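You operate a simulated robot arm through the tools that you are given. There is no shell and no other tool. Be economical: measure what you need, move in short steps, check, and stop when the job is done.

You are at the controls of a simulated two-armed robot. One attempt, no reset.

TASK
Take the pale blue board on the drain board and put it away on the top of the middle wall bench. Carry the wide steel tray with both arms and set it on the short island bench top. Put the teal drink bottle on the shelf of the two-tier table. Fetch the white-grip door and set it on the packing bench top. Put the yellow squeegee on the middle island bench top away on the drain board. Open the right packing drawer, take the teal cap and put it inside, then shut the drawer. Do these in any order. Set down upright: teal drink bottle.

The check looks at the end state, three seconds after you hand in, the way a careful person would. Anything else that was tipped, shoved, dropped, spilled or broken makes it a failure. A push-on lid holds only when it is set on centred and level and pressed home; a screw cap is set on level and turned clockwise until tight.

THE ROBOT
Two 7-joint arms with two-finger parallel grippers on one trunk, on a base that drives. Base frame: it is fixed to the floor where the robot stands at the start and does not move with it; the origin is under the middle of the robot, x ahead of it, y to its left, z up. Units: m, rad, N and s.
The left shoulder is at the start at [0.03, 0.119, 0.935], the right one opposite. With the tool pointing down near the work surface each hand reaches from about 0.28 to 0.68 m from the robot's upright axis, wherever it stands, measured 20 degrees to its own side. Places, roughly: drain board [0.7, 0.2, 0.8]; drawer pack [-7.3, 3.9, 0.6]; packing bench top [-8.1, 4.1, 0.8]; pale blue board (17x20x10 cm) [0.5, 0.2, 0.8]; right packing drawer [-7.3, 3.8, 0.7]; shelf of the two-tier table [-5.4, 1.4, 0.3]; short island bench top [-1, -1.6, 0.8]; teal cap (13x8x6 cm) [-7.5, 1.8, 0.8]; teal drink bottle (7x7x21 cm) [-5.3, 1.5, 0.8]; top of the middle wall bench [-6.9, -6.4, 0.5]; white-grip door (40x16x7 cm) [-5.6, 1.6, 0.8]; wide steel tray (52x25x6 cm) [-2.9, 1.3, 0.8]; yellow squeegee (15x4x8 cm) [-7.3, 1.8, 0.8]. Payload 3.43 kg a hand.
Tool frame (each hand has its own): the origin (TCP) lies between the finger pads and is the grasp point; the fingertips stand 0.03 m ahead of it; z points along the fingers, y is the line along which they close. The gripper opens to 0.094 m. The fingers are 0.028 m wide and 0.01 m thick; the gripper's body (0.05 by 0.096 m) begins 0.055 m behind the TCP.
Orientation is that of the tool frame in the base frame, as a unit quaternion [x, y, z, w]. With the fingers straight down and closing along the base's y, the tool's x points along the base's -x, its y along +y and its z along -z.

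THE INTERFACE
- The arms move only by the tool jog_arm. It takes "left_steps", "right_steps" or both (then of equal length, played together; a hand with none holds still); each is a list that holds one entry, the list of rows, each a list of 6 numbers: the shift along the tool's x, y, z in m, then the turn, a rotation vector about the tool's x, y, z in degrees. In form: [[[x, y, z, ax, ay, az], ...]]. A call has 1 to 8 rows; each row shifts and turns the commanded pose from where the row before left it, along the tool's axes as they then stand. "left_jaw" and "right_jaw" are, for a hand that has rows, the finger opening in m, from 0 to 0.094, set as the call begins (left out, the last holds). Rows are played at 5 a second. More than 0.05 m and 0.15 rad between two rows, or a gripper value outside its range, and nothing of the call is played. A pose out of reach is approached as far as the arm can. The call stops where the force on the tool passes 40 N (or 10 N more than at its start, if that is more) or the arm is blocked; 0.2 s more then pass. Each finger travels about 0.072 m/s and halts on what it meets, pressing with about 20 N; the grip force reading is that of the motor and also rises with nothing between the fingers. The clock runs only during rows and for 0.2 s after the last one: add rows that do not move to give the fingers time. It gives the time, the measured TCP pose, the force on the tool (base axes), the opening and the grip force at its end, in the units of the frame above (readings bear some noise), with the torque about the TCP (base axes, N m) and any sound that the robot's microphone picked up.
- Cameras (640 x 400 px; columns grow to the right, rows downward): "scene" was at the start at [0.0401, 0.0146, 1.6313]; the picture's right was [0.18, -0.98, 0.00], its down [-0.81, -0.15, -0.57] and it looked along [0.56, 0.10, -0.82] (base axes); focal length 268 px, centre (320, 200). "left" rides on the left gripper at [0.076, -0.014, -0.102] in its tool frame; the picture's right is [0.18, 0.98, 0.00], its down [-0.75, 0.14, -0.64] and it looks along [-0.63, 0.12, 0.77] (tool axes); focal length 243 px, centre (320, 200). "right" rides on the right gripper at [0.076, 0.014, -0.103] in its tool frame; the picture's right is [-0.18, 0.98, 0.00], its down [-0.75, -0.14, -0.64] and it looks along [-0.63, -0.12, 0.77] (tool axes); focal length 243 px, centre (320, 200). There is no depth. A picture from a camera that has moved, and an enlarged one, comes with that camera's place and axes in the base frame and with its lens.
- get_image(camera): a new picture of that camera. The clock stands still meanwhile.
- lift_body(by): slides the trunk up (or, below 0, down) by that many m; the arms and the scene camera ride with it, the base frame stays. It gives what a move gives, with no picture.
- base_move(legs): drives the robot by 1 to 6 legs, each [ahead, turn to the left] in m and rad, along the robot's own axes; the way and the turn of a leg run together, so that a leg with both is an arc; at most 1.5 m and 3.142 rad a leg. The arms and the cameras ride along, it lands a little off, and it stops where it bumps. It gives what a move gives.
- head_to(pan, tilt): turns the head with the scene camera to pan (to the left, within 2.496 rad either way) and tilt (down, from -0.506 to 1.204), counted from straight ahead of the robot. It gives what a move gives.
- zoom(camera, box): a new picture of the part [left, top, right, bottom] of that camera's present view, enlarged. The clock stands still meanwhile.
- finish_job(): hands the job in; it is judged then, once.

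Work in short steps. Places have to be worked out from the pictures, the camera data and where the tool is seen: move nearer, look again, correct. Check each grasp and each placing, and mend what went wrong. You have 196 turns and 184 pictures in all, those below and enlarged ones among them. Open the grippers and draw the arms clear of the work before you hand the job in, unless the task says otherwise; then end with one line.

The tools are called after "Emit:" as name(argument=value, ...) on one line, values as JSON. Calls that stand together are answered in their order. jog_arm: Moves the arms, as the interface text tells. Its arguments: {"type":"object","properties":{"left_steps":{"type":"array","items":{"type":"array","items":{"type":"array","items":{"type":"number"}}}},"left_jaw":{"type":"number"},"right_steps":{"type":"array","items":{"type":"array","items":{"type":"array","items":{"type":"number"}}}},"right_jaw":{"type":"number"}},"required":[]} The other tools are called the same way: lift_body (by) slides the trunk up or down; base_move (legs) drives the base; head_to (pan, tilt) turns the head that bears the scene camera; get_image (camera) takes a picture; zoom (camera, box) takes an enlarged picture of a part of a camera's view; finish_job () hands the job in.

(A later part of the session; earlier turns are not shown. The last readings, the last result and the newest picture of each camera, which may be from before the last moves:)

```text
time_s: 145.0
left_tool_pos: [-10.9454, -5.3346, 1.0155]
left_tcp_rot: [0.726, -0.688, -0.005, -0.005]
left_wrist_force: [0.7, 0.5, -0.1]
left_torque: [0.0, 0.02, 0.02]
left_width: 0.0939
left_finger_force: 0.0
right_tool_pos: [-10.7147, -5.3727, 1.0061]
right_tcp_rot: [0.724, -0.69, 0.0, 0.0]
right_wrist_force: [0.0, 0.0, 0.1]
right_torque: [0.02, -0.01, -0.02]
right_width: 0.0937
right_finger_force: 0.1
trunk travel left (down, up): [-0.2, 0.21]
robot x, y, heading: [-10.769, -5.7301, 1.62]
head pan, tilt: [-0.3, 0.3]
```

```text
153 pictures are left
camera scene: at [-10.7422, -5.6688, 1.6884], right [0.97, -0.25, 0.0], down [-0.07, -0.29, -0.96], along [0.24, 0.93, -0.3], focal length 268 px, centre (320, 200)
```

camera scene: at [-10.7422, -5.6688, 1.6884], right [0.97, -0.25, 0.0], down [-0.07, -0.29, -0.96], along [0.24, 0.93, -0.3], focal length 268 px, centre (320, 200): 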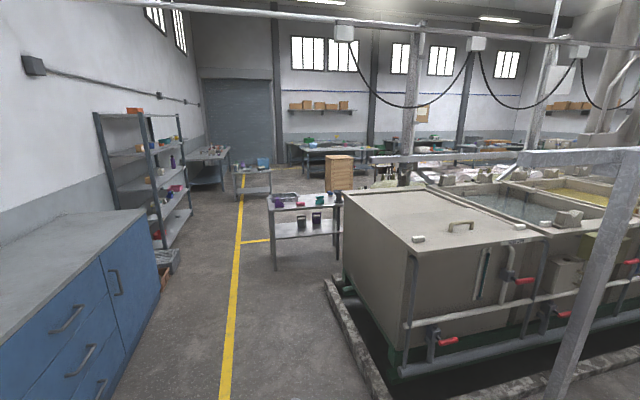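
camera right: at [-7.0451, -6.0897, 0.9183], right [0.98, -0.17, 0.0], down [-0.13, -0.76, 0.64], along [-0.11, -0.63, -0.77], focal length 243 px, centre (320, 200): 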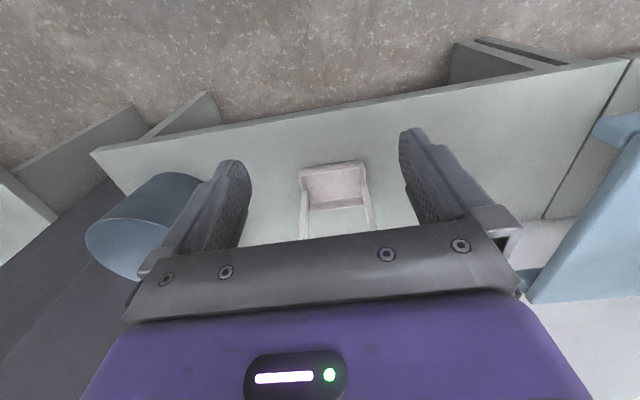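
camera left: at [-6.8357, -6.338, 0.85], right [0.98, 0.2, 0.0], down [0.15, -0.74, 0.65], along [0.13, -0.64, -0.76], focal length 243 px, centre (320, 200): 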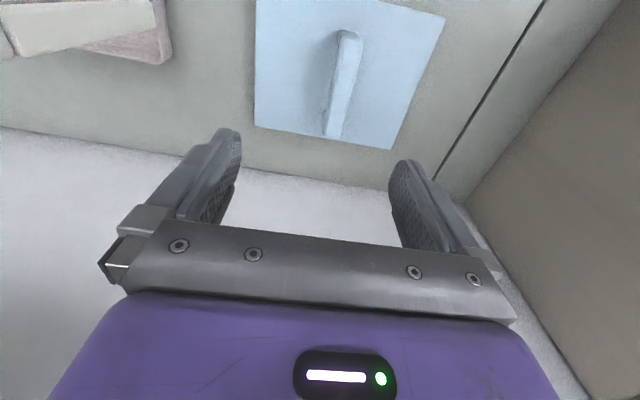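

I need the layout north of here; zooming.

Emit:
zoom(camera="scene", box=[160, 100, 480, 300])

```text
2.00 times, centred on (320, 200) of scene
camera zoom: at [-10.7422, -5.6688, 1.6884], right [0.97, -0.25, 0.0], down [-0.07, -0.29, -0.96], along [0.24, 0.93, -0.3], focal length 536 px, centre (320, 200)
```

zoom: 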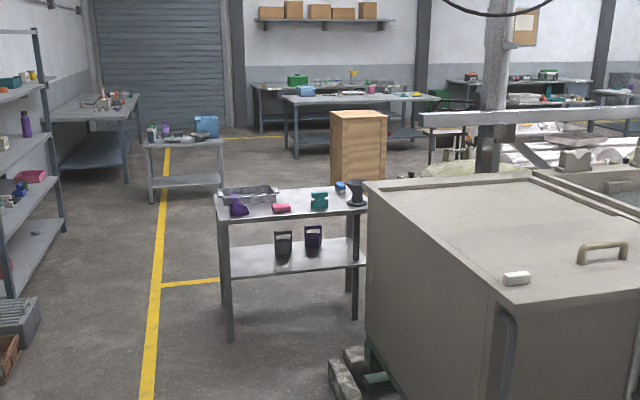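

Plan: north along x≈−11.15 past the small two-shelf table, stop at y≈−2.2, then look toward the gap by the wooden cabinet.

Emit:
base_move(legs=[[0, 0.148], [1.0, 0], [0.94, 0], [0, -0.197], [1.6, 0]])

Emit:
head_to(pan=-0.6, tilt=0.35)

Emit:
get_image(camera="scene")

```text
refused: 1.6 is not a number from -1.5 to 1.5
```

```text
time_s: 145.8
left_tool_pos: [-10.9459, -5.3352, 1.0164]
left_tcp_rot: [0.725, -0.688, -0.006, -0.006]
left_wrist_force: [0.4, 0.1, -0.4]
left_torque: [0.0, -0.03, 0.04]
left_width: 0.0938
left_finger_force: 0.1
right_tool_pos: [-10.7144, -5.3717, 1.0059]
right_tcp_rot: [0.724, -0.69, 0.0, 0.0]
right_wrist_force: [-0.4, 0.8, 0.3]
right_torque: [0.01, -0.01, -0.01]
right_width: 0.094
right_finger_force: 0.0
trunk travel left (down, up): [-0.2, 0.21]
robot x, y, heading: [-10.7647, -5.733, 1.617]
head pan, tilt: [-0.6, 0.351]
```

```text
151 pictures are left
camera scene: at [-10.7167, -5.6799, 1.6837], right [0.85, -0.52, 0.0], down [-0.18, -0.29, -0.94], along [0.49, 0.8, -0.34], focal length 268 px, centre (320, 200)
```

scene: 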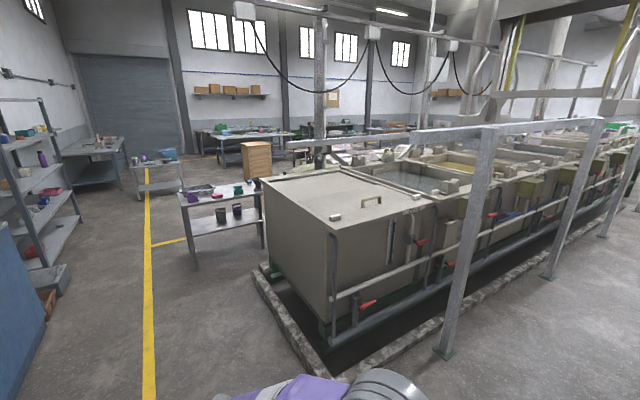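

A leg was over the 1.5 m limit; re-sending with legal lengths.

Emit:
base_move(legs=[[0, 0.148], [1.0, 0], [0.94, 0], [0, -0.197], [1.5, 0]])

Emit:
get_image(camera="scene")

```text
time_s: 163.7
left_tool_pos: [-11.238, -1.9675, 1.0151]
left_tcp_rot: [-0.696, 0.718, 0.005, 0.005]
left_wrist_force: [-0.6, 0.1, -0.4]
left_torque: [-0.01, 0.02, 0.0]
left_width: 0.0938
left_finger_force: 0.1
right_tool_pos: [-11.0114, -2.0244, 1.0064]
right_tcp_rot: [-0.695, 0.719, -0.001, -0.001]
right_wrist_force: [0.2, 0.3, 1.0]
right_torque: [0.0, -0.02, 0.01]
right_width: 0.094
right_finger_force: 0.0
trunk travel left (down, up): [-0.2, 0.21]
robot x, y, heading: [-11.0939, -2.3776, 1.538]
head pan, tilt: [-0.6, 0.351]
```

```text
150 pictures are left
camera scene: at [-11.0404, -2.3308, 1.6837], right [0.81, -0.59, 0.0], down [-0.2, -0.28, -0.94], along [0.56, 0.76, -0.34], focal length 268 px, centre (320, 200)
```

scene: 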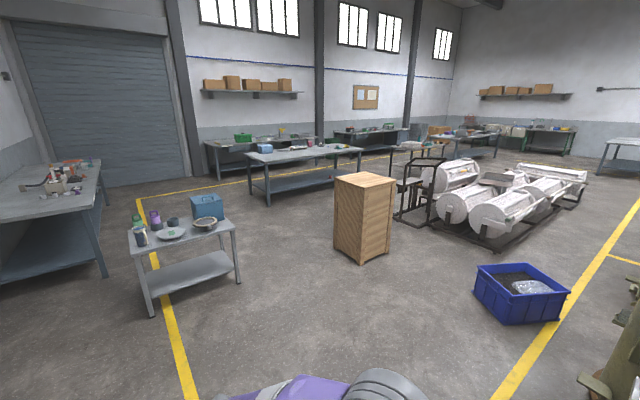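

The route to the middle island is clear: I go through the gap between the small table and wooden cabinet, then turn east at y≈0.9.

Emit:
base_move(legs=[[0, -0.576], [1.2, 0], [0.97, 0], [0, 0.443], [1.45, 0], [0, -1.405]])

Emit:
head_to(pan=0.2, tilt=0.4)

Emit:
get_image(camera="scene")

```text
time_s: 187.7
left_tool_pos: [-9.2377, 1.0029, 1.0159]
left_tcp_rot: [0.021, 1.0, 0.001, 0.008]
left_wrist_force: [-1.1, -0.1, 0.0]
left_torque: [-0.03, -0.02, -0.03]
left_width: 0.0939
left_finger_force: 0.0
right_tool_pos: [-9.2976, 0.7761, 1.005]
right_tcp_rot: [0.023, 1.0, 0.0, 0.0]
right_wrist_force: [-0.1, -0.6, 0.1]
right_torque: [0.0, 0.0, 0.01]
right_width: 0.0938
right_finger_force: 0.0
trunk travel left (down, up): [-0.2, 0.21]
robot x, y, heading: [-9.65, 0.8595, -0.046]
head pan, tilt: [-0.6, 0.351]
```

```text
time_s: 188.8
left_tool_pos: [-9.2385, 1.0024, 1.0154]
left_tcp_rot: [0.022, 1.0, 0.0, 0.008]
left_wrist_force: [-0.8, -0.7, -0.2]
left_torque: [0.02, -0.01, -0.04]
left_width: 0.0943
left_finger_force: 0.1
right_tool_pos: [-9.2962, 0.7775, 1.0048]
right_tcp_rot: [0.024, 1.0, 0.0, -0.001]
right_wrist_force: [-0.3, -0.5, 0.7]
right_torque: [0.01, 0.02, -0.01]
right_width: 0.0941
right_finger_force: 0.1
trunk travel left (down, up): [-0.2, 0.21]
robot x, y, heading: [-9.6485, 0.8614, -0.048]
head pan, tilt: [0.201, 0.4]
```

```text
149 pictures are left
camera scene: at [-9.5882, 0.8802, 1.6791], right [0.15, -0.99, 0.0], down [-0.38, -0.06, -0.92], along [0.91, 0.14, -0.39], focal length 268 px, centre (320, 200)
```

scene: 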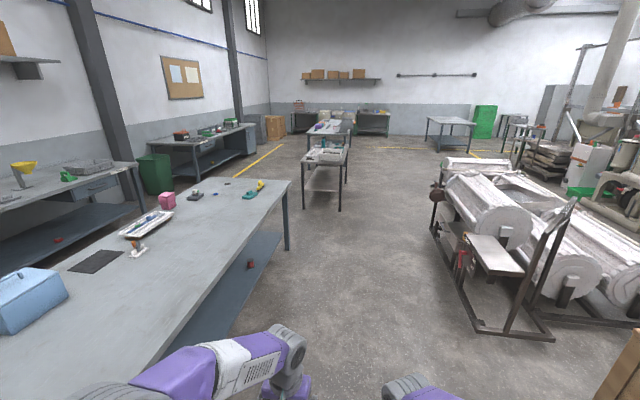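

The cap and squeegee are at the east end of the middle island (front edge y≈1.56). I drive alongside it and turn to face it at x≈−7.45.

Emit:
base_move(legs=[[0, 0.165], [1.1, 0], [1.1, 0], [0, 1.452]])

Emit:
head_to(pan=0, tilt=0.85)

Emit:
get_image(camera="scene")

```text
time_s: 204.1
left_tool_pos: [-7.5694, 1.4994, 1.0155]
left_tcp_rot: [-0.7, 0.714, 0.006, 0.005]
left_wrist_force: [0.7, -0.3, -0.8]
left_torque: [-0.01, -0.02, -0.03]
left_width: 0.0938
left_finger_force: 0.0
right_tool_pos: [-7.3424, 1.4457, 1.0066]
right_tcp_rot: [-0.699, 0.715, 0.0, 0.0]
right_wrist_force: [-1.2, 0.0, 0.0]
right_torque: [0.0, -0.04, -0.01]
right_width: 0.0938
right_finger_force: 0.0
trunk travel left (down, up): [-0.2, 0.21]
robot x, y, heading: [-7.4151, 1.0901, 1.55]
head pan, tilt: [0.201, 0.4]
```

```text
time_s: 205.0
left_tool_pos: [-7.569, 1.4986, 1.0146]
left_tcp_rot: [-0.701, 0.713, 0.005, 0.005]
left_wrist_force: [0.4, 0.3, 0.1]
left_torque: [-0.02, 0.01, -0.01]
left_width: 0.0941
left_finger_force: 0.1
right_tool_pos: [-7.3408, 1.4452, 1.0052]
right_tcp_rot: [-0.699, 0.715, -0.001, -0.001]
right_wrist_force: [-0.1, 0.3, 0.4]
right_torque: [0.01, -0.01, 0.01]
right_width: 0.0941
right_finger_force: 0.1
trunk travel left (down, up): [-0.2, 0.21]
robot x, y, heading: [-7.4177, 1.0933, 1.549]
head pan, tilt: [0.0, 0.85]
```

```text
148 pictures are left
camera scene: at [-7.4186, 1.1409, 1.6401], right [1.0, -0.02, 0.0], down [-0.02, -0.75, -0.66], along [0.01, 0.66, -0.75], focal length 268 px, centre (320, 200)
```

scene: 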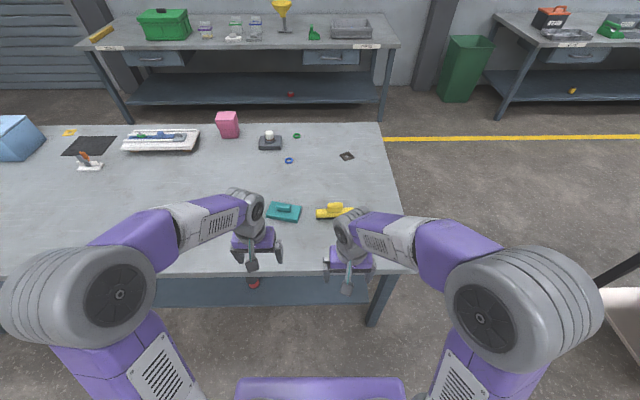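

The teal cap and yellow squeegee are in view, and I can see the right packing drawer across the aisle. Zooming on the items.

Emit:
zoom(camera="scene", box=[220, 160, 400, 280])

Emit:
zoom(camera="scene", box=[80, 0, 420, 130])

Emit:
get_image(camera="left")

Emit:
get_image(camera="right")

```text
3.33 times, centred on (310, 220) of scene
camera zoom: at [-7.4186, 1.1409, 1.6401], right [1.0, -0.02, 0.0], down [-0.02, -0.75, -0.66], along [0.01, 0.66, -0.75], focal length 893 px, centre (353, 133)
```

zoom: 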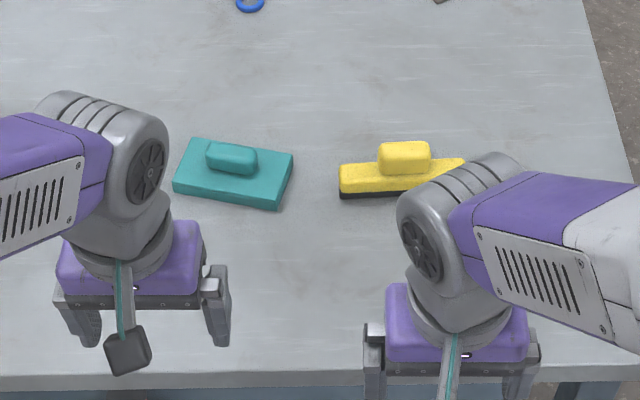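

```text
1.88 times, centred on (250, 65) of scene
camera zoom: at [-7.4186, 1.1409, 1.6401], right [1.0, -0.02, 0.0], down [-0.02, -0.75, -0.66], along [0.01, 0.66, -0.75], focal length 504 px, centre (452, 454)
```

zoom: 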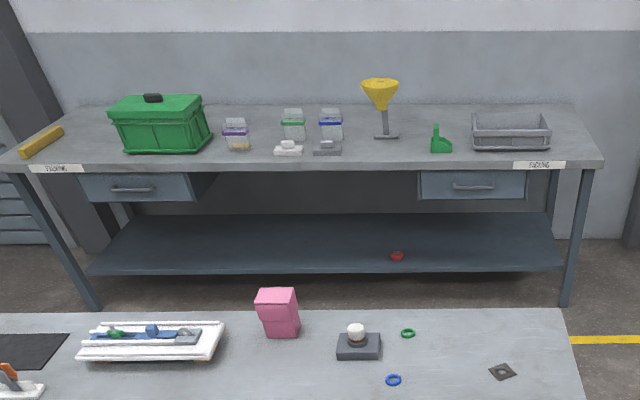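

```text
145 pictures are left
camera left: at [-7.556, 1.4207, 1.1169], right [-0.99, -0.17, 0.0], down [-0.13, 0.75, 0.65], along [-0.11, 0.65, -0.76], focal length 243 px, centre (320, 200)
```

left: 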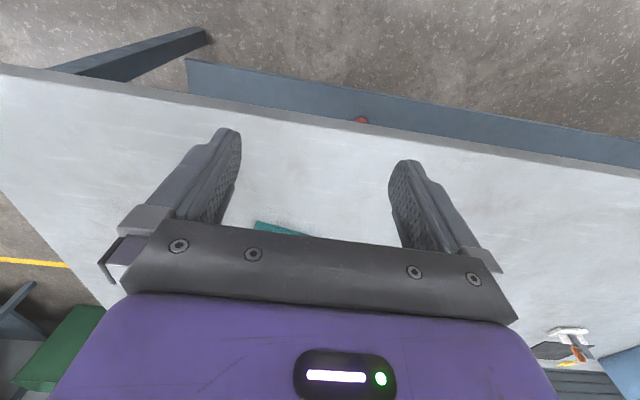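

```text
144 pictures are left
camera right: at [-7.3586, 1.3692, 1.1082], right [-0.98, 0.21, 0.0], down [0.16, 0.75, 0.64], along [0.13, 0.63, -0.77], focal length 243 px, centre (320, 200)
```

right: 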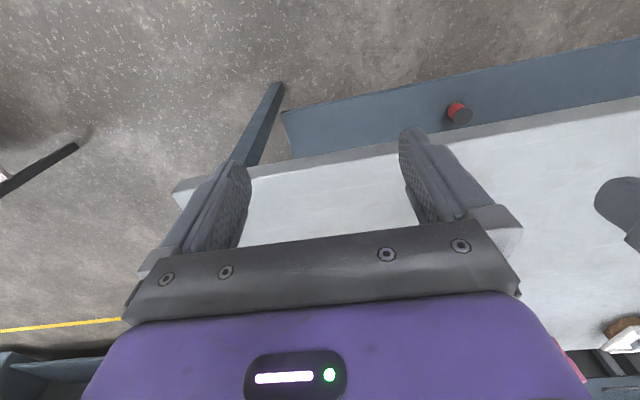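

I measure the cap knob at about (−7.55, 1.805), long axis ~12° off x, ~6 cm long, which the left hand can grip endwise. I move 9 cm closer, then hover the left hand over it with the matching yaw.

Emit:
base_move(legs=[[0.09, 0]])

Emit:
jog_arm(left_steps=[[[-0.04, -0.006, 0.01, 0, 0, 6], [-0.04, -0.006, 0.01, 0, 0, 5], [-0.03, 0, 0.02, 0, 0, 0], [0, 0, 0, 0, 0, 0]]], left_jaw=0.094)

Emit:
get_image(camera="left")

Emit:
get_image(camera="scene")

```text
time_s: 206.1
left_tool_pos: [-7.5692, 1.589, 1.0146]
left_tcp_rot: [-0.701, 0.713, 0.005, 0.006]
left_wrist_force: [0.6, -0.1, 0.8]
left_torque: [-0.02, 0.03, 0.0]
left_width: 0.0941
left_finger_force: 0.1
right_tool_pos: [-7.3404, 1.5358, 1.0056]
right_tcp_rot: [-0.7, 0.714, 0.0, -0.001]
right_wrist_force: [-0.5, 0.2, 0.9]
right_torque: [-0.05, -0.01, -0.01]
right_width: 0.0939
right_finger_force: 0.1
trunk travel left (down, up): [-0.2, 0.21]
robot x, y, heading: [-7.4186, 1.1792, 1.551]
head pan, tilt: [0.0, 0.85]
```

```text
time_s: 207.1
left_tool_pos: [-7.5408, 1.6965, 0.9792]
left_tcp_rot: [-0.629, 0.777, 0.006, 0.005]
left_wrist_force: [0.0, -0.2, -0.9]
left_torque: [0.03, 0.03, -0.04]
left_width: 0.094
left_finger_force: 0.0
right_tool_pos: [-7.3407, 1.535, 1.0066]
right_tcp_rot: [-0.7, 0.714, 0.0, 0.001]
right_wrist_force: [-0.1, -0.2, 1.1]
right_torque: [0.01, -0.02, 0.02]
right_width: 0.094
right_finger_force: 0.1
trunk travel left (down, up): [-0.2, 0.21]
robot x, y, heading: [-7.4183, 1.1812, 1.556]
head pan, tilt: [0.0, 0.85]
```

```text
143 pictures are left
camera left: at [-7.5436, 1.6177, 1.081], right [-1.0, 0.02, 0.0], down [0.02, 0.76, 0.65], along [0.02, 0.65, -0.76], focal length 243 px, centre (320, 200)
```

left: 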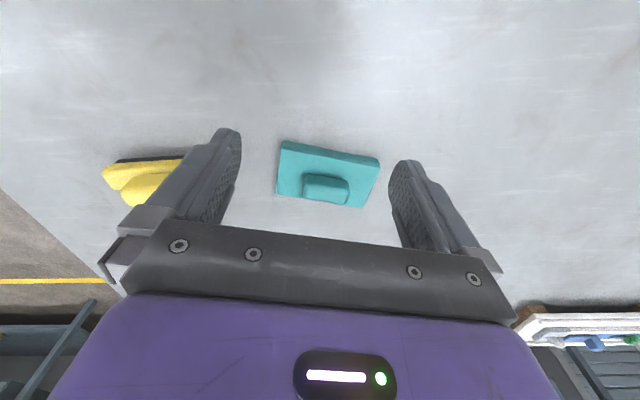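

```text
142 pictures are left
camera scene: at [-7.417, 1.2292, 1.6401], right [1.0, -0.02, 0.0], down [-0.01, -0.75, -0.66], along [0.01, 0.66, -0.75], focal length 268 px, centre (320, 200)
```

scene: 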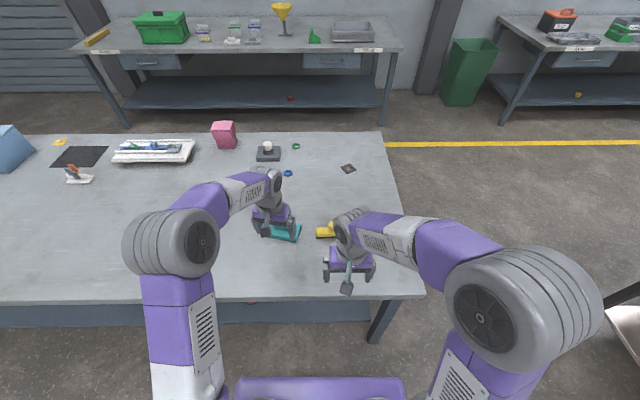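

Yaw matches the cap. Knob estimated at (−7.547, 1.80); I move over it and go partway down.

Emit:
jog_arm(left_steps=[[[-0.04, 0.011, 0.015, 0, 0, 0], [-0.035, 0.01, 0.02, 0, 0, 0], [-0.025, 0.0065, 0.02, 0, 0, 0], [0, 0, 0.02, 0, 0, 0], [0, 0, 0, 0, 0, 0]]], left_jaw=0.094)

Emit:
get_image(camera="left")

```text
time_s: 208.3
left_tool_pos: [-7.5496, 1.8016, 0.903]
left_tcp_rot: [-0.63, 0.777, 0.005, 0.006]
left_wrist_force: [-0.6, -0.1, -0.2]
left_torque: [0.02, 0.04, -0.01]
left_width: 0.0941
left_finger_force: 0.1
right_tool_pos: [-7.3416, 1.5348, 1.0069]
right_tcp_rot: [-0.7, 0.714, 0.0, -0.001]
right_wrist_force: [0.1, 0.3, -0.5]
right_torque: [0.03, 0.0, -0.03]
right_width: 0.094
right_finger_force: 0.0
trunk travel left (down, up): [-0.2, 0.21]
robot x, y, heading: [-7.4185, 1.1793, 1.55]
head pan, tilt: [0.0, 0.85]
```

```text
141 pictures are left
camera left: at [-7.552, 1.7231, 1.0042], right [-1.0, 0.02, 0.0], down [0.02, 0.76, 0.65], along [0.02, 0.65, -0.76], focal length 243 px, centre (320, 200)
```

left: 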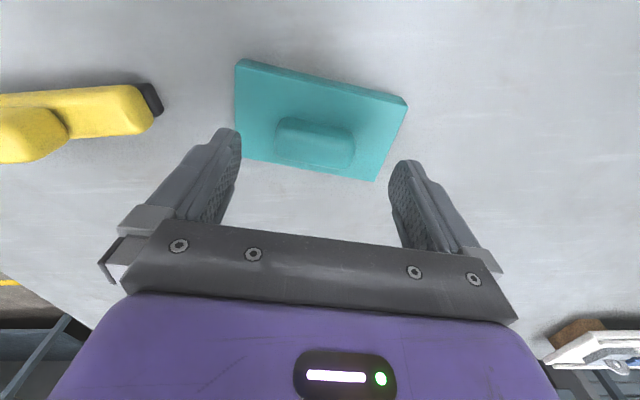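

Emit:
jog_arm(left_steps=[[[-0.008, 0, 0.02, 0, 0, 0], [0, 0, 0.015, 0, 0, 0], [0, 0, 0, 0, 0, 0]]], left_jaw=0.094)

Emit:
get_image(camera="left")

Emit:
zoom(camera="scene", box=[220, 170, 340, 260])

```text
time_s: 209.1
left_tool_pos: [-7.5498, 1.8108, 0.8684]
left_tcp_rot: [-0.63, 0.776, 0.006, 0.006]
left_wrist_force: [-0.2, -0.2, 0.0]
left_torque: [0.01, 0.0, 0.0]
left_width: 0.0938
left_finger_force: 0.0
right_tool_pos: [-7.3405, 1.5346, 1.006]
right_tcp_rot: [-0.701, 0.713, -0.001, -0.001]
right_wrist_force: [-0.8, -0.1, -0.5]
right_torque: [-0.01, -0.03, 0.0]
right_width: 0.0937
right_finger_force: 0.1
trunk travel left (down, up): [-0.2, 0.21]
robot x, y, heading: [-7.4183, 1.1819, 1.548]
head pan, tilt: [0.0, 0.85]
```

```text
140 pictures are left
camera left: at [-7.5504, 1.7315, 0.969], right [-1.0, 0.02, 0.0], down [0.02, 0.76, 0.65], along [0.02, 0.65, -0.76], focal length 243 px, centre (320, 200)
```

left: 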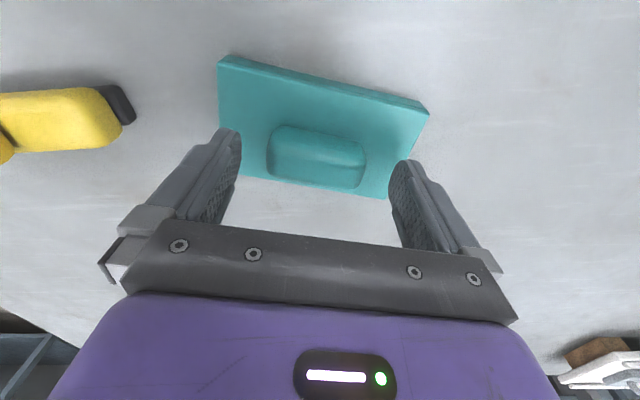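

```text
4.44 times, centred on (280, 215) of scene
camera zoom: at [-7.4168, 1.2302, 1.64], right [1.0, -0.02, 0.0], down [-0.01, -0.75, -0.66], along [0.01, 0.66, -0.75], focal length 1190 px, centre (498, 133)
```

zoom: 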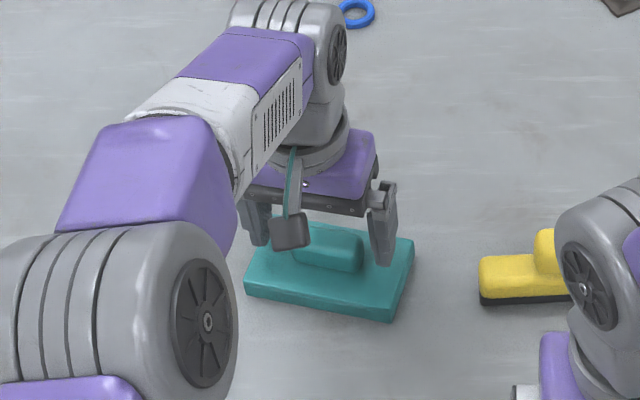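

Aligned within a few mm. I lower to touch the plate and close.

Emit:
jog_arm(left_steps=[[[0, -0.003, 0.01, 0, 0, 0], [0, 0, 0.006, 0, 0, 0], [0, 0, 0.006, 0, 0, 0], [0, 0, 0.006, 0, 0, 0], [0, 0, 0, 0, 0, 0]]], left_jaw=0.094)

Emit:
get_image(camera="left")

```text
time_s: 210.1
left_tool_pos: [-7.546, 1.8117, 0.8522]
left_tcp_rot: [-0.63, 0.776, 0.01, 0.009]
left_wrist_force: [-0.6, -4.6, 18.6]
left_torque: [-0.49, -0.42, -0.09]
left_width: 0.094
left_finger_force: 0.0
right_tool_pos: [-7.3416, 1.5347, 1.0062]
right_tcp_rot: [-0.7, 0.714, 0.0, 0.0]
right_wrist_force: [0.7, 0.6, -0.3]
right_torque: [-0.03, -0.01, -0.01]
right_width: 0.0944
right_finger_force: 0.1
trunk travel left (down, up): [-0.2, 0.21]
robot x, y, heading: [-7.4158, 1.1802, 1.547]
head pan, tilt: [0.0, 0.85]
stopped in row 5 (left hand): the force on the tool passed its limit at 45 N (the readings are from after the stop); the commanded pose is now the measured one
```

```text
138 pictures are left
camera left: at [-7.5481, 1.732, 0.9527], right [-1.0, 0.02, 0.0], down [0.02, 0.75, 0.66], along [0.02, 0.66, -0.75], focal length 243 px, centre (320, 200)
```

left: 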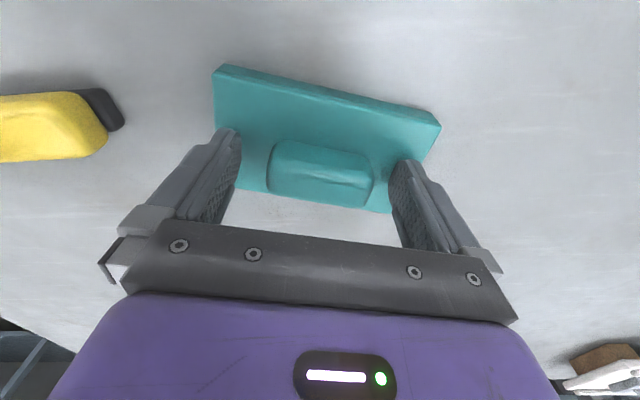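

Tips touch the plate on both sides of the knob. I raise 4 mm, close and lift.

Emit:
jog_arm(left_steps=[[[0, 0, -0.004, 0, 0, 0], [0, 0, 0, 0, 0, 0], [0, 0, 0, 0, 0, 0], [0, 0, 0, 0, 0, 0], [0, 0, 0, 0, 0, 0]]], left_jaw=0)

Emit:
jog_arm(left_steps=[[[0, 0, -0.03, 0, 0, 0], [0, 0, -0.04, 0, 0, 0], [0, 0, -0.04, 0, 0, 0], [0, 0, -0.04, 0, 0, 0], [0, 0, -0.03, 0, 0, 0]]], left_jaw=0)

Emit:
get_image(camera="left")

```text
time_s: 211.3
left_tool_pos: [-7.5482, 1.8116, 0.8525]
left_tcp_rot: [-0.63, 0.777, 0.01, 0.008]
left_wrist_force: [-0.6, 1.0, 7.8]
left_torque: [-0.19, 0.0, -0.05]
left_width: 0.0634
left_finger_force: 20.5
right_tool_pos: [-7.3414, 1.5339, 1.0069]
right_tcp_rot: [-0.7, 0.714, 0.0, -0.001]
right_wrist_force: [0.5, -0.1, 0.0]
right_torque: [-0.01, 0.02, -0.03]
right_width: 0.0939
right_finger_force: 0.0
trunk travel left (down, up): [-0.2, 0.21]
robot x, y, heading: [-7.4163, 1.1825, 1.555]
head pan, tilt: [0.0, 0.85]
```

```text
time_s: 212.5
left_tool_pos: [-7.5494, 1.8067, 1.0336]
left_tcp_rot: [-0.63, 0.776, 0.009, 0.008]
left_wrist_force: [-0.2, 0.6, -0.9]
left_torque: [0.0, -0.02, 0.03]
left_width: 0.0635
left_finger_force: 20.0
right_tool_pos: [-7.342, 1.5344, 1.0051]
right_tcp_rot: [-0.7, 0.714, 0.0, -0.001]
right_wrist_force: [0.6, 0.4, 0.0]
right_torque: [-0.02, 0.01, -0.03]
right_width: 0.0941
right_finger_force: 0.1
trunk travel left (down, up): [-0.2, 0.21]
robot x, y, heading: [-7.4188, 1.1807, 1.55]
head pan, tilt: [0.0, 0.85]
```

```text
137 pictures are left
camera left: at [-7.5506, 1.7267, 1.1342], right [-1.0, 0.02, 0.0], down [0.02, 0.75, 0.66], along [0.02, 0.66, -0.75], focal length 243 px, centre (320, 200)
```

left: 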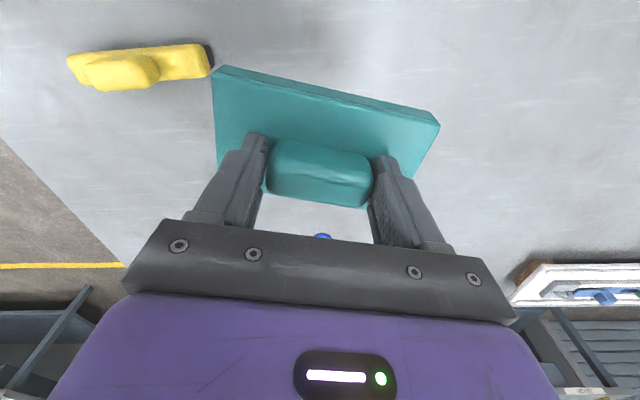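

The cap is held firmly. I draw the hand back, then drive around the island's east end into the aisle in front of the packing bench.

Emit:
jog_arm(left_steps=[[[0.045, 0, 0, 0, 0, 0], [0.045, 0, 0, 0, 0, 0], [0.045, 0, 0, 0, 0, 0], [0.045, 0, 0, 0, 0, 0], [0.03, 0, 0, 0, 0, 0]]], left_jaw=0)

Emit:
base_move(legs=[[-0.25, 0], [0, -1.551], [1.03, 0], [0, 1.571], [1.0, 0], [1.0, 0]])

Emit:
head_to(pan=0.7, tilt=0.6)

Emit:
get_image(camera="scene")

```text
time_s: 213.7
left_tool_pos: [-7.5885, 1.6041, 1.0276]
left_tcp_rot: [-0.631, 0.776, 0.009, 0.01]
left_wrist_force: [0.4, -0.8, 0.2]
left_torque: [-0.03, -0.01, -0.01]
left_width: 0.0632
left_finger_force: 19.9
right_tool_pos: [-7.3409, 1.5345, 1.0071]
right_tcp_rot: [-0.7, 0.714, 0.001, 0.0]
right_wrist_force: [0.1, 0.0, 0.3]
right_torque: [-0.02, -0.03, 0.01]
right_width: 0.0939
right_finger_force: 0.0
trunk travel left (down, up): [-0.2, 0.21]
robot x, y, heading: [-7.4158, 1.1799, 1.551]
head pan, tilt: [0.0, 0.85]
```

```text
time_s: 237.4
left_tool_pos: [-6.6358, 3.3232, 1.0272]
left_tcp_rot: [-0.642, 0.766, 0.009, 0.008]
left_wrist_force: [-0.1, 1.1, -0.6]
left_torque: [-0.03, 0.01, 0.0]
left_width: 0.0631
left_finger_force: 20.1
right_tool_pos: [-6.3857, 3.2639, 1.0056]
right_tcp_rot: [0.713, -0.701, 0.001, 0.001]
right_wrist_force: [-0.5, 0.4, -0.8]
right_torque: [-0.02, 0.01, 0.01]
right_width: 0.0939
right_finger_force: 0.1
trunk travel left (down, up): [-0.2, 0.21]
robot x, y, heading: [-6.4535, 2.9059, 1.588]
head pan, tilt: [0.0, 0.85]
```

```text
time_s: 238.5
left_tool_pos: [-6.635, 3.3228, 1.0263]
left_tcp_rot: [-0.643, 0.766, 0.01, 0.008]
left_wrist_force: [-0.4, 0.6, -0.1]
left_torque: [-0.02, 0.01, -0.01]
left_width: 0.0631
left_finger_force: 19.7
right_tool_pos: [-6.3872, 3.2636, 1.0054]
right_tcp_rot: [0.713, -0.701, 0.001, 0.0]
right_wrist_force: [0.3, 0.2, -0.4]
right_torque: [-0.01, -0.02, 0.02]
right_width: 0.0941
right_finger_force: 0.1
trunk travel left (down, up): [-0.2, 0.21]
robot x, y, heading: [-6.4476, 2.908, 1.587]
head pan, tilt: [0.7, 0.6]
```

```text
136 pictures are left
camera scene: at [-6.5077, 2.9444, 1.6609], right [0.75, 0.66, 0.0], down [0.37, -0.43, -0.82], along [-0.54, 0.62, -0.57], focal length 268 px, centre (320, 200)
```

scene: 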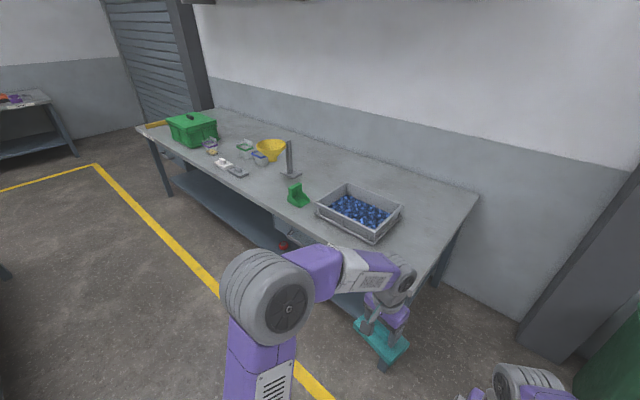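

I turn west, drive to x≈−7.32 and face the bench to see the drawer.

Emit:
base_move(legs=[[0, 1.58], [0.87, 0], [0, -1.596]])

Emit:
head_to(pan=0, tilt=0.9)

Emit:
get_image(camera="scene")

Emit:
get_image(camera="right")

```text
time_s: 250.9
left_tool_pos: [-7.4874, 3.3393, 1.0273]
left_tcp_rot: [-0.611, 0.792, 0.009, 0.008]
left_wrist_force: [0.6, -0.9, -0.8]
left_torque: [-0.02, -0.01, 0.01]
left_width: 0.0635
left_finger_force: 20.1
right_tool_pos: [-7.2434, 3.2579, 1.0055]
right_tcp_rot: [-0.683, 0.73, -0.001, 0.0]
right_wrist_force: [0.0, -0.5, 0.5]
right_torque: [0.0, -0.03, 0.02]
right_width: 0.0939
right_finger_force: 0.0
trunk travel left (down, up): [-0.2, 0.21]
robot x, y, heading: [-7.3372, 2.9071, 1.502]
head pan, tilt: [0.7, 0.6]
```

```text
time_s: 252.0
left_tool_pos: [-7.4877, 3.3395, 1.0275]
left_tcp_rot: [-0.611, 0.792, 0.009, 0.009]
left_wrist_force: [-0.2, 0.4, -0.4]
left_torque: [-0.02, 0.0, 0.0]
left_width: 0.0632
left_finger_force: 20.8
right_tool_pos: [-7.2443, 3.2586, 1.0063]
right_tcp_rot: [-0.684, 0.73, -0.001, -0.001]
right_wrist_force: [-0.3, 0.7, 0.6]
right_torque: [0.04, 0.04, -0.02]
right_width: 0.0941
right_finger_force: 0.1
trunk travel left (down, up): [-0.2, 0.21]
robot x, y, heading: [-7.3402, 2.907, 1.501]
head pan, tilt: [0.0, 0.901]
```

```text
135 pictures are left
camera scene: at [-7.3352, 2.9545, 1.6361], right [1.0, -0.07, 0.0], down [-0.05, -0.78, -0.62], along [0.04, 0.62, -0.78], focal length 268 px, centre (320, 200)
```

scene: 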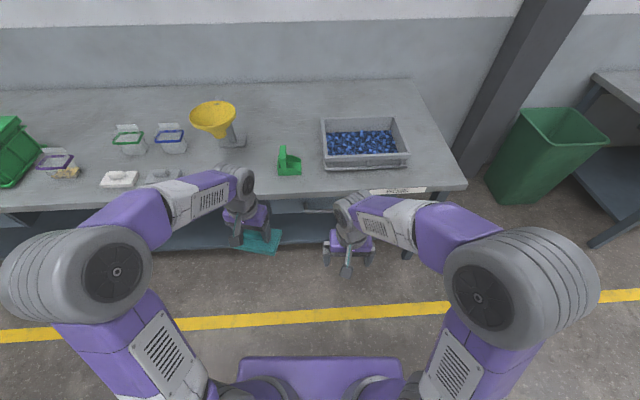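

```text
134 pictures are left
camera right: at [-7.2647, 3.1824, 1.1082], right [-0.97, 0.25, 0.0], down [0.19, 0.74, 0.64], along [0.16, 0.62, -0.77], focal length 243 px, centre (320, 200)
```

right: 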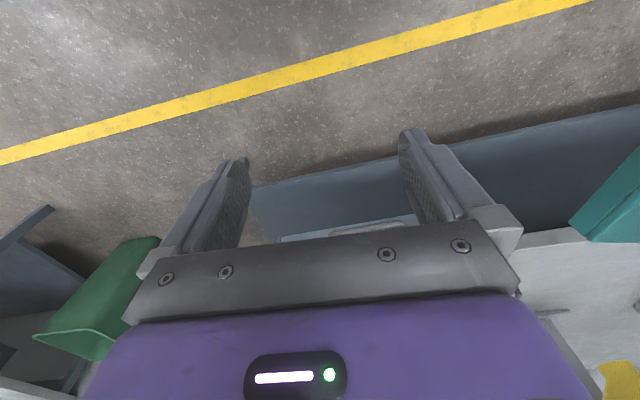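

The bench edge is at y≈3.64 and the handle pokes out just below it. Zooming on it.

Emit:
zoom(camera="scene", box=[240, 175, 440, 275])

Emit:
zoom(camera="right", box=[240, 170, 440, 270])

```text
3.20 times, centred on (340, 225) of scene
camera zoom: at [-7.3352, 2.9545, 1.6361], right [1.0, -0.07, 0.0], down [-0.05, -0.78, -0.62], along [0.04, 0.62, -0.78], focal length 857 px, centre (256, 120)
```

zoom: 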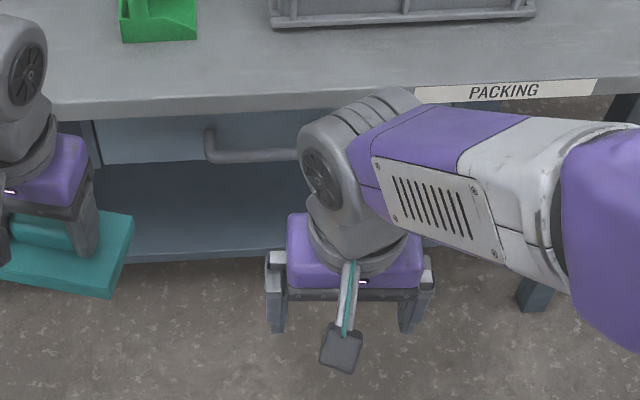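

```text
3.20 times, centred on (340, 220) of right
camera zoom: at [-7.2647, 3.1824, 1.1082], right [-0.97, 0.25, 0.0], down [0.19, 0.74, 0.64], along [0.16, 0.62, -0.77], focal length 776 px, centre (256, 136)
```

zoom: 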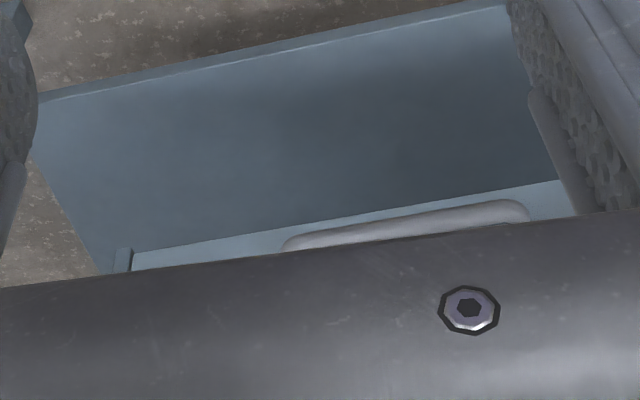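

The handle bar runs x −7.355…−7.173 at y≈3.655, z≈0.677. I square the base up, then bring the right hand forward and rotate it to point at the drawer with the fingers closing vertically.

Emit:
base_move(legs=[[0, 0.07]])

Emit:
jog_arm(right_steps=[[[-0.045, 0, 0, 0, 0, 0], [-0.045, 0, 0, 0, 0, 0], [-0.045, 0, 0, 0, 0, 0], [-0.045, 0, 0, 0, 0, 0]]], right_jaw=0.06)

Emit:
jog_arm(right_steps=[[[0, 0, 0, 4.619, -4.619, -4.619], [0, 0, 0, 4.619, -4.619, -4.619], [0, 0, 0, 4.619, -4.619, -4.619], [0, 0, 0, 4.619, -4.619, -4.619], [0, 0, 0, 4.619, -4.619, -4.619], [0, 0, 0, 4.619, -4.619, -4.619], [0, 0, 0, 4.619, -4.619, -4.619], [0, 0, 0, 4.619, -4.619, -4.619]]])

Emit:
get_image(camera="scene")

```text
time_s: 252.8
left_tool_pos: [-7.5166, 3.3286, 1.0268]
left_tcp_rot: [-0.638, 0.77, 0.008, 0.009]
left_wrist_force: [-0.5, -0.5, -0.5]
left_torque: [-0.02, -0.03, -0.02]
left_width: 0.0632
left_finger_force: 20.2
right_tool_pos: [-7.2677, 3.2637, 1.0063]
right_tcp_rot: [0.707, -0.707, 0.0, 0.001]
right_wrist_force: [-0.3, -0.3, 0.0]
right_torque: [0.0, 0.03, 0.02]
right_width: 0.0941
right_finger_force: 0.0
trunk travel left (down, up): [-0.2, 0.21]
robot x, y, heading: [-7.3356, 2.9057, 1.57]
head pan, tilt: [0.0, 0.901]
```

```text
time_s: 253.8
left_tool_pos: [-7.5159, 3.3286, 1.0264]
left_tcp_rot: [-0.637, 0.771, 0.009, 0.007]
left_wrist_force: [-0.3, 0.8, -0.8]
left_torque: [0.0, 0.0, -0.01]
left_width: 0.0633
left_finger_force: 20.5
right_tool_pos: [-7.2669, 3.4419, 1.0052]
right_tcp_rot: [0.708, -0.706, 0.001, 0.001]
right_wrist_force: [0.2, -0.1, -0.5]
right_torque: [-0.03, 0.02, -0.01]
right_width: 0.0601
right_finger_force: 0.0
trunk travel left (down, up): [-0.2, 0.21]
robot x, y, heading: [-7.3373, 2.9075, 1.571]
head pan, tilt: [0.0, 0.901]
```

```text
time_s: 255.6
left_tool_pos: [-7.5174, 3.3275, 1.0266]
left_tcp_rot: [-0.637, 0.77, 0.009, 0.009]
left_wrist_force: [-0.1, -0.8, 0.2]
left_torque: [0.0, -0.06, 0.01]
left_width: 0.0631
left_finger_force: 20.4
right_tool_pos: [-7.2691, 3.4417, 1.006]
right_tcp_rot: [0.817, -0.382, 0.0, -0.433]
right_wrist_force: [0.4, -0.1, 0.0]
right_torque: [0.01, -0.03, -0.02]
right_width: 0.06
right_finger_force: 0.0
trunk travel left (down, up): [-0.2, 0.21]
robot x, y, heading: [-7.3404, 2.91, 1.575]
head pan, tilt: [0.0, 0.901]
```

```text
131 pictures are left
camera scene: at [-7.3393, 2.954, 1.6361], right [1.0, 0.0, 0.0], down [0.0, -0.78, -0.62], along [0.0, 0.62, -0.78], focal length 268 px, centre (320, 200)
```

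scene: 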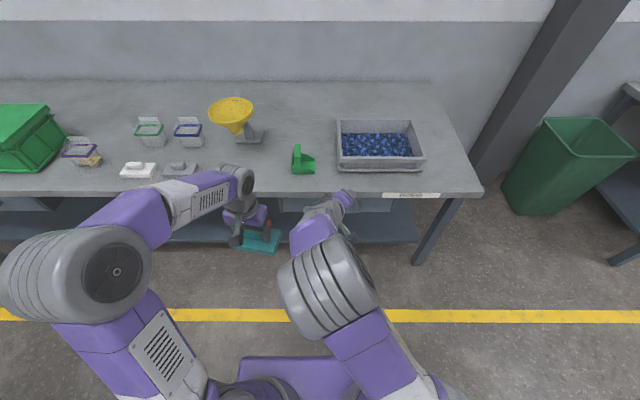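

The rotation proceeds well. I finish it.

Emit:
jog_arm(right_steps=[[[0, 0, 0, 4.619, -4.619, -4.619], [0, 0, 0, 4.619, -4.619, -4.619], [0, 0, 0, 4.619, -4.619, -4.619], [0, 0, 0, 4.619, -4.619, -4.619], [0, 0, 0, 4.619, -4.619, -4.619], [0, 0, 0, 4.619, -4.619, -4.619], [0, 0, 0, 4.619, -4.619, -4.619]]])

Emit:
get_image(camera="scene")

Emit:
get_image(camera="right")

```text
time_s: 257.2
left_tool_pos: [-7.5168, 3.3289, 1.0265]
left_tcp_rot: [-0.637, 0.77, 0.008, 0.009]
left_wrist_force: [-0.8, 0.4, 0.1]
left_torque: [-0.01, 0.02, -0.03]
left_width: 0.0634
left_finger_force: 20.0
right_tool_pos: [-7.2688, 3.4427, 1.0065]
right_tcp_rot: [-0.707, -0.001, 0.001, 0.707]
right_wrist_force: [-0.1, 0.0, -0.5]
right_torque: [0.02, -0.01, 0.0]
right_width: 0.0601
right_finger_force: 0.1
trunk travel left (down, up): [-0.2, 0.21]
robot x, y, heading: [-7.338, 2.9094, 1.573]
head pan, tilt: [0.0, 0.901]
```

```text
130 pictures are left
camera scene: at [-7.3379, 2.9549, 1.6361], right [1.0, 0.0, 0.0], down [0.0, -0.78, -0.62], along [0.0, 0.62, -0.78], focal length 268 px, centre (320, 200)
```

scene: 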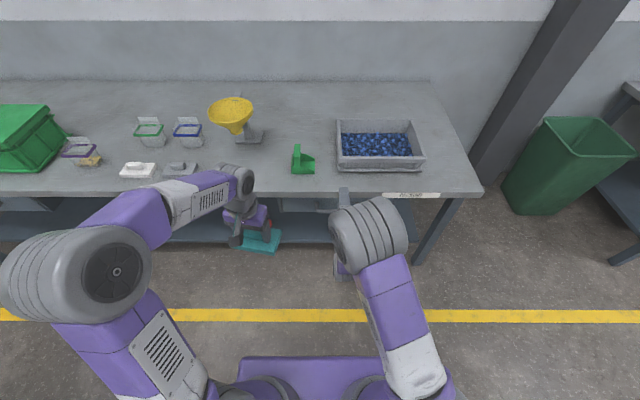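

```text
129 pictures are left
camera right: at [-7.1934, 3.3401, 0.9909], right [-0.18, 0.0, -0.98], down [-0.75, -0.64, 0.14], along [-0.63, 0.77, 0.12], focal length 243 px, centre (320, 200)
```

right: 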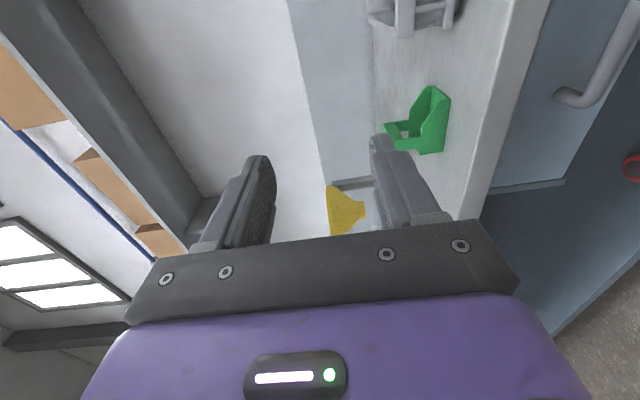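

The hand now points at the bench with the fingers closing vertically. I lower it to handle height.

Emit:
jog_arm(right_steps=[[[0, 0.041, 0, 0, 0, 0], [0, 0.041, 0, 0, 0, 0], [0, 0.041, 0, 0, 0, 0], [0, 0.041, 0, 0, 0, 0], [0, 0.041, 0, 0, 0, 0], [0, 0.041, 0, 0, 0, 0], [0, 0.041, 0, 0, 0, 0], [0, 0.041, 0, 0, 0, 0]]], right_jaw=0.06)

Emit:
get_image(camera="scene")

Emit:
get_image(camera="right")

```text
time_s: 259.0
left_tool_pos: [-7.5161, 3.3285, 1.027]
left_tcp_rot: [-0.638, 0.77, 0.009, 0.008]
left_wrist_force: [-0.1, -0.1, 0.6]
left_torque: [0.01, 0.01, -0.01]
left_width: 0.0633
left_finger_force: 20.3
right_tool_pos: [-7.2697, 3.4449, 0.6762]
right_tcp_rot: [0.708, 0.0, 0.0, -0.707]
right_wrist_force: [-1.0, -0.2, -0.6]
right_torque: [0.0, 0.03, -0.01]
right_width: 0.06
right_finger_force: 0.1
trunk travel left (down, up): [-0.2, 0.21]
robot x, y, heading: [-7.3352, 2.9096, 1.575]
head pan, tilt: [0.0, 0.901]
```

```text
128 pictures are left
camera scene: at [-7.338, 2.9547, 1.6361], right [1.0, 0.0, 0.0], down [0.0, -0.78, -0.62], along [0.0, 0.62, -0.78], focal length 268 px, centre (320, 200)
```

scene: 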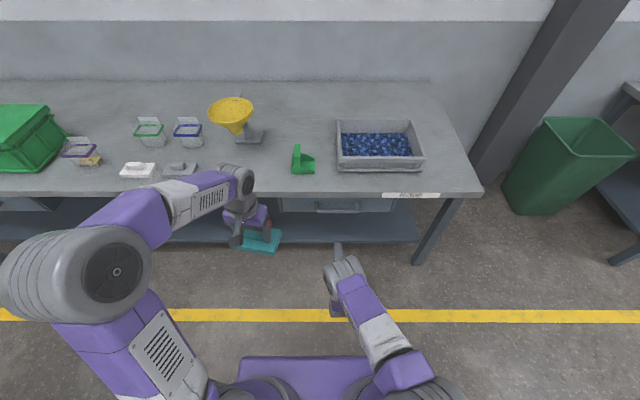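

```text
127 pictures are left
camera right: at [-7.1937, 3.3417, 0.6622], right [-0.18, 0.0, -0.98], down [-0.75, -0.64, 0.14], along [-0.63, 0.77, 0.12], focal length 243 px, centre (320, 200)
```

right: 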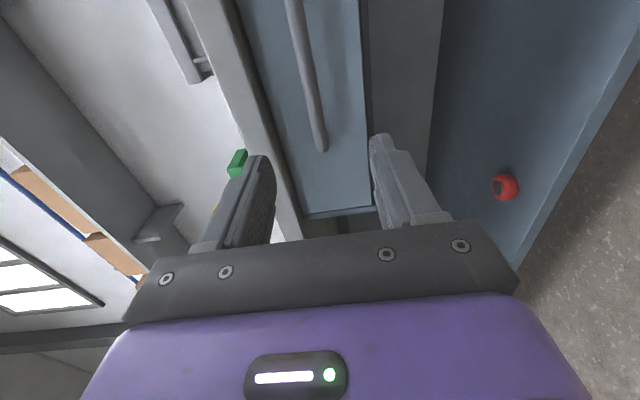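

Bar height refines to z≈0.69, with the bench underside at 0.756. I raise 14 mm and advance onto the bar.

Emit:
jog_arm(right_steps=[[[0, -0.014, 0.03, 0, 0, 0], [0, 0, 0.04, 0, 0, 0], [0, 0, 0.04, 0, 0, 0], [0, 0, 0.04, 0, 0, 0], [0, 0, 0.025, 0, 0, 0], [0, 0, 0.01, 0, 0, 0], [0, 0, 0, 0, 0, 0]]], right_jaw=0.06)

Emit:
get_image(camera="right")

Emit:
zoom(camera="scene", box=[240, 160, 440, 285])

```text
time_s: 260.6
left_tool_pos: [-7.5167, 3.3286, 1.0269]
left_tcp_rot: [-0.637, 0.77, 0.009, 0.008]
left_wrist_force: [0.6, 0.7, -0.5]
left_torque: [0.01, 0.02, -0.01]
left_width: 0.0635
left_finger_force: 20.1
right_tool_pos: [-7.2654, 3.6198, 0.6997]
right_tcp_rot: [0.707, 0.001, 0.001, -0.707]
right_wrist_force: [0.8, 0.1, -0.5]
right_torque: [-0.02, 0.02, -0.01]
right_width: 0.06
right_finger_force: 0.1
right hand out of reach, approached as far as the arm can: row 5, 6
trunk travel left (down, up): [-0.2, 0.21]
robot x, y, heading: [-7.3398, 2.9091, 1.573]
head pan, tilt: [0.0, 0.901]
```

```text
126 pictures are left
camera right: at [-7.1903, 3.5165, 0.6861], right [-0.18, 0.0, -0.98], down [-0.75, -0.64, 0.14], along [-0.63, 0.77, 0.12], focal length 243 px, centre (320, 200)
```

right: 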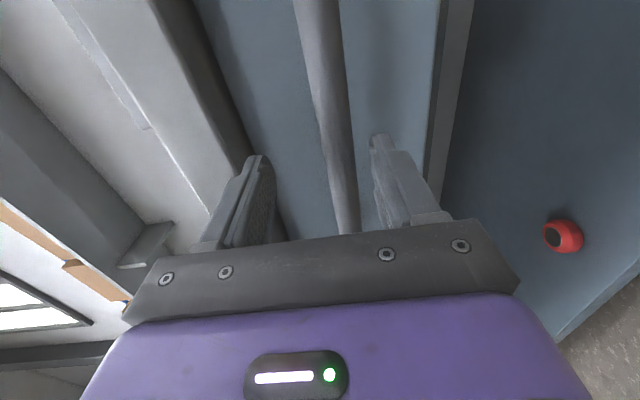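

```text
3.20 times, centred on (340, 222) of scene
camera zoom: at [-7.3381, 2.9545, 1.6361], right [1.0, 0.0, 0.0], down [0.0, -0.78, -0.62], along [0.0, 0.62, -0.78], focal length 857 px, centre (256, 128)
```

zoom: 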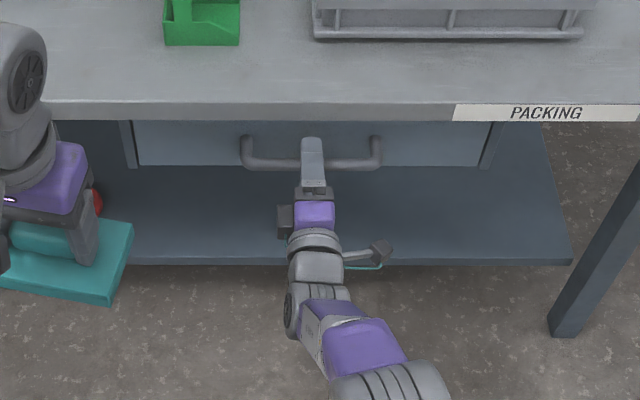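

The arm is at its reach limit with the bar just at the fingertips. I nudge the base 3 cm forward and close.

Emit:
base_move(legs=[[0.035, 0]])

Emit:
get_image(camera="right")

```text
time_s: 261.6
left_tool_pos: [-7.5167, 3.3648, 1.0263]
left_tcp_rot: [-0.637, 0.77, 0.01, 0.008]
left_wrist_force: [-0.4, 0.2, -0.4]
left_torque: [-0.01, -0.03, -0.01]
left_width: 0.0636
left_finger_force: 19.9
right_tool_pos: [-7.2662, 3.6551, 0.6984]
right_tcp_rot: [-0.707, -0.001, -0.001, 0.707]
right_wrist_force: [0.4, -0.2, 0.1]
right_torque: [-0.03, 0.01, 0.01]
right_width: 0.0601
right_finger_force: 0.0
trunk travel left (down, up): [-0.2, 0.21]
robot x, y, heading: [-7.335, 2.9423, 1.58]
head pan, tilt: [0.0, 0.901]
stopped in leg 1: the force on the tool passed its limit at 82 N (the readings are from after the stop); the commanded pose is now the measured one
```

```text
124 pictures are left
camera right: at [-7.1908, 3.551, 0.6843], right [-0.18, 0.0, -0.98], down [-0.75, -0.64, 0.14], along [-0.63, 0.77, 0.12], focal length 243 px, centre (320, 200)
```

right: 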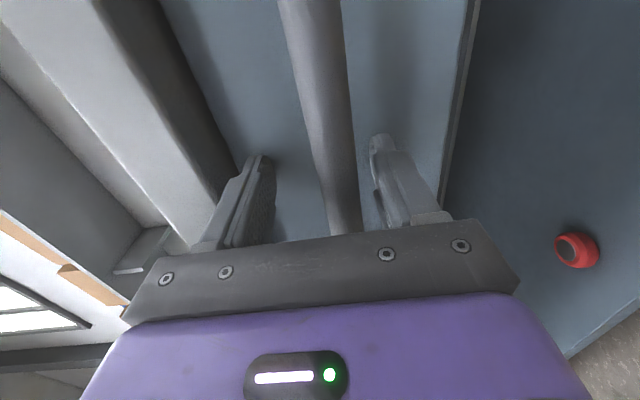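

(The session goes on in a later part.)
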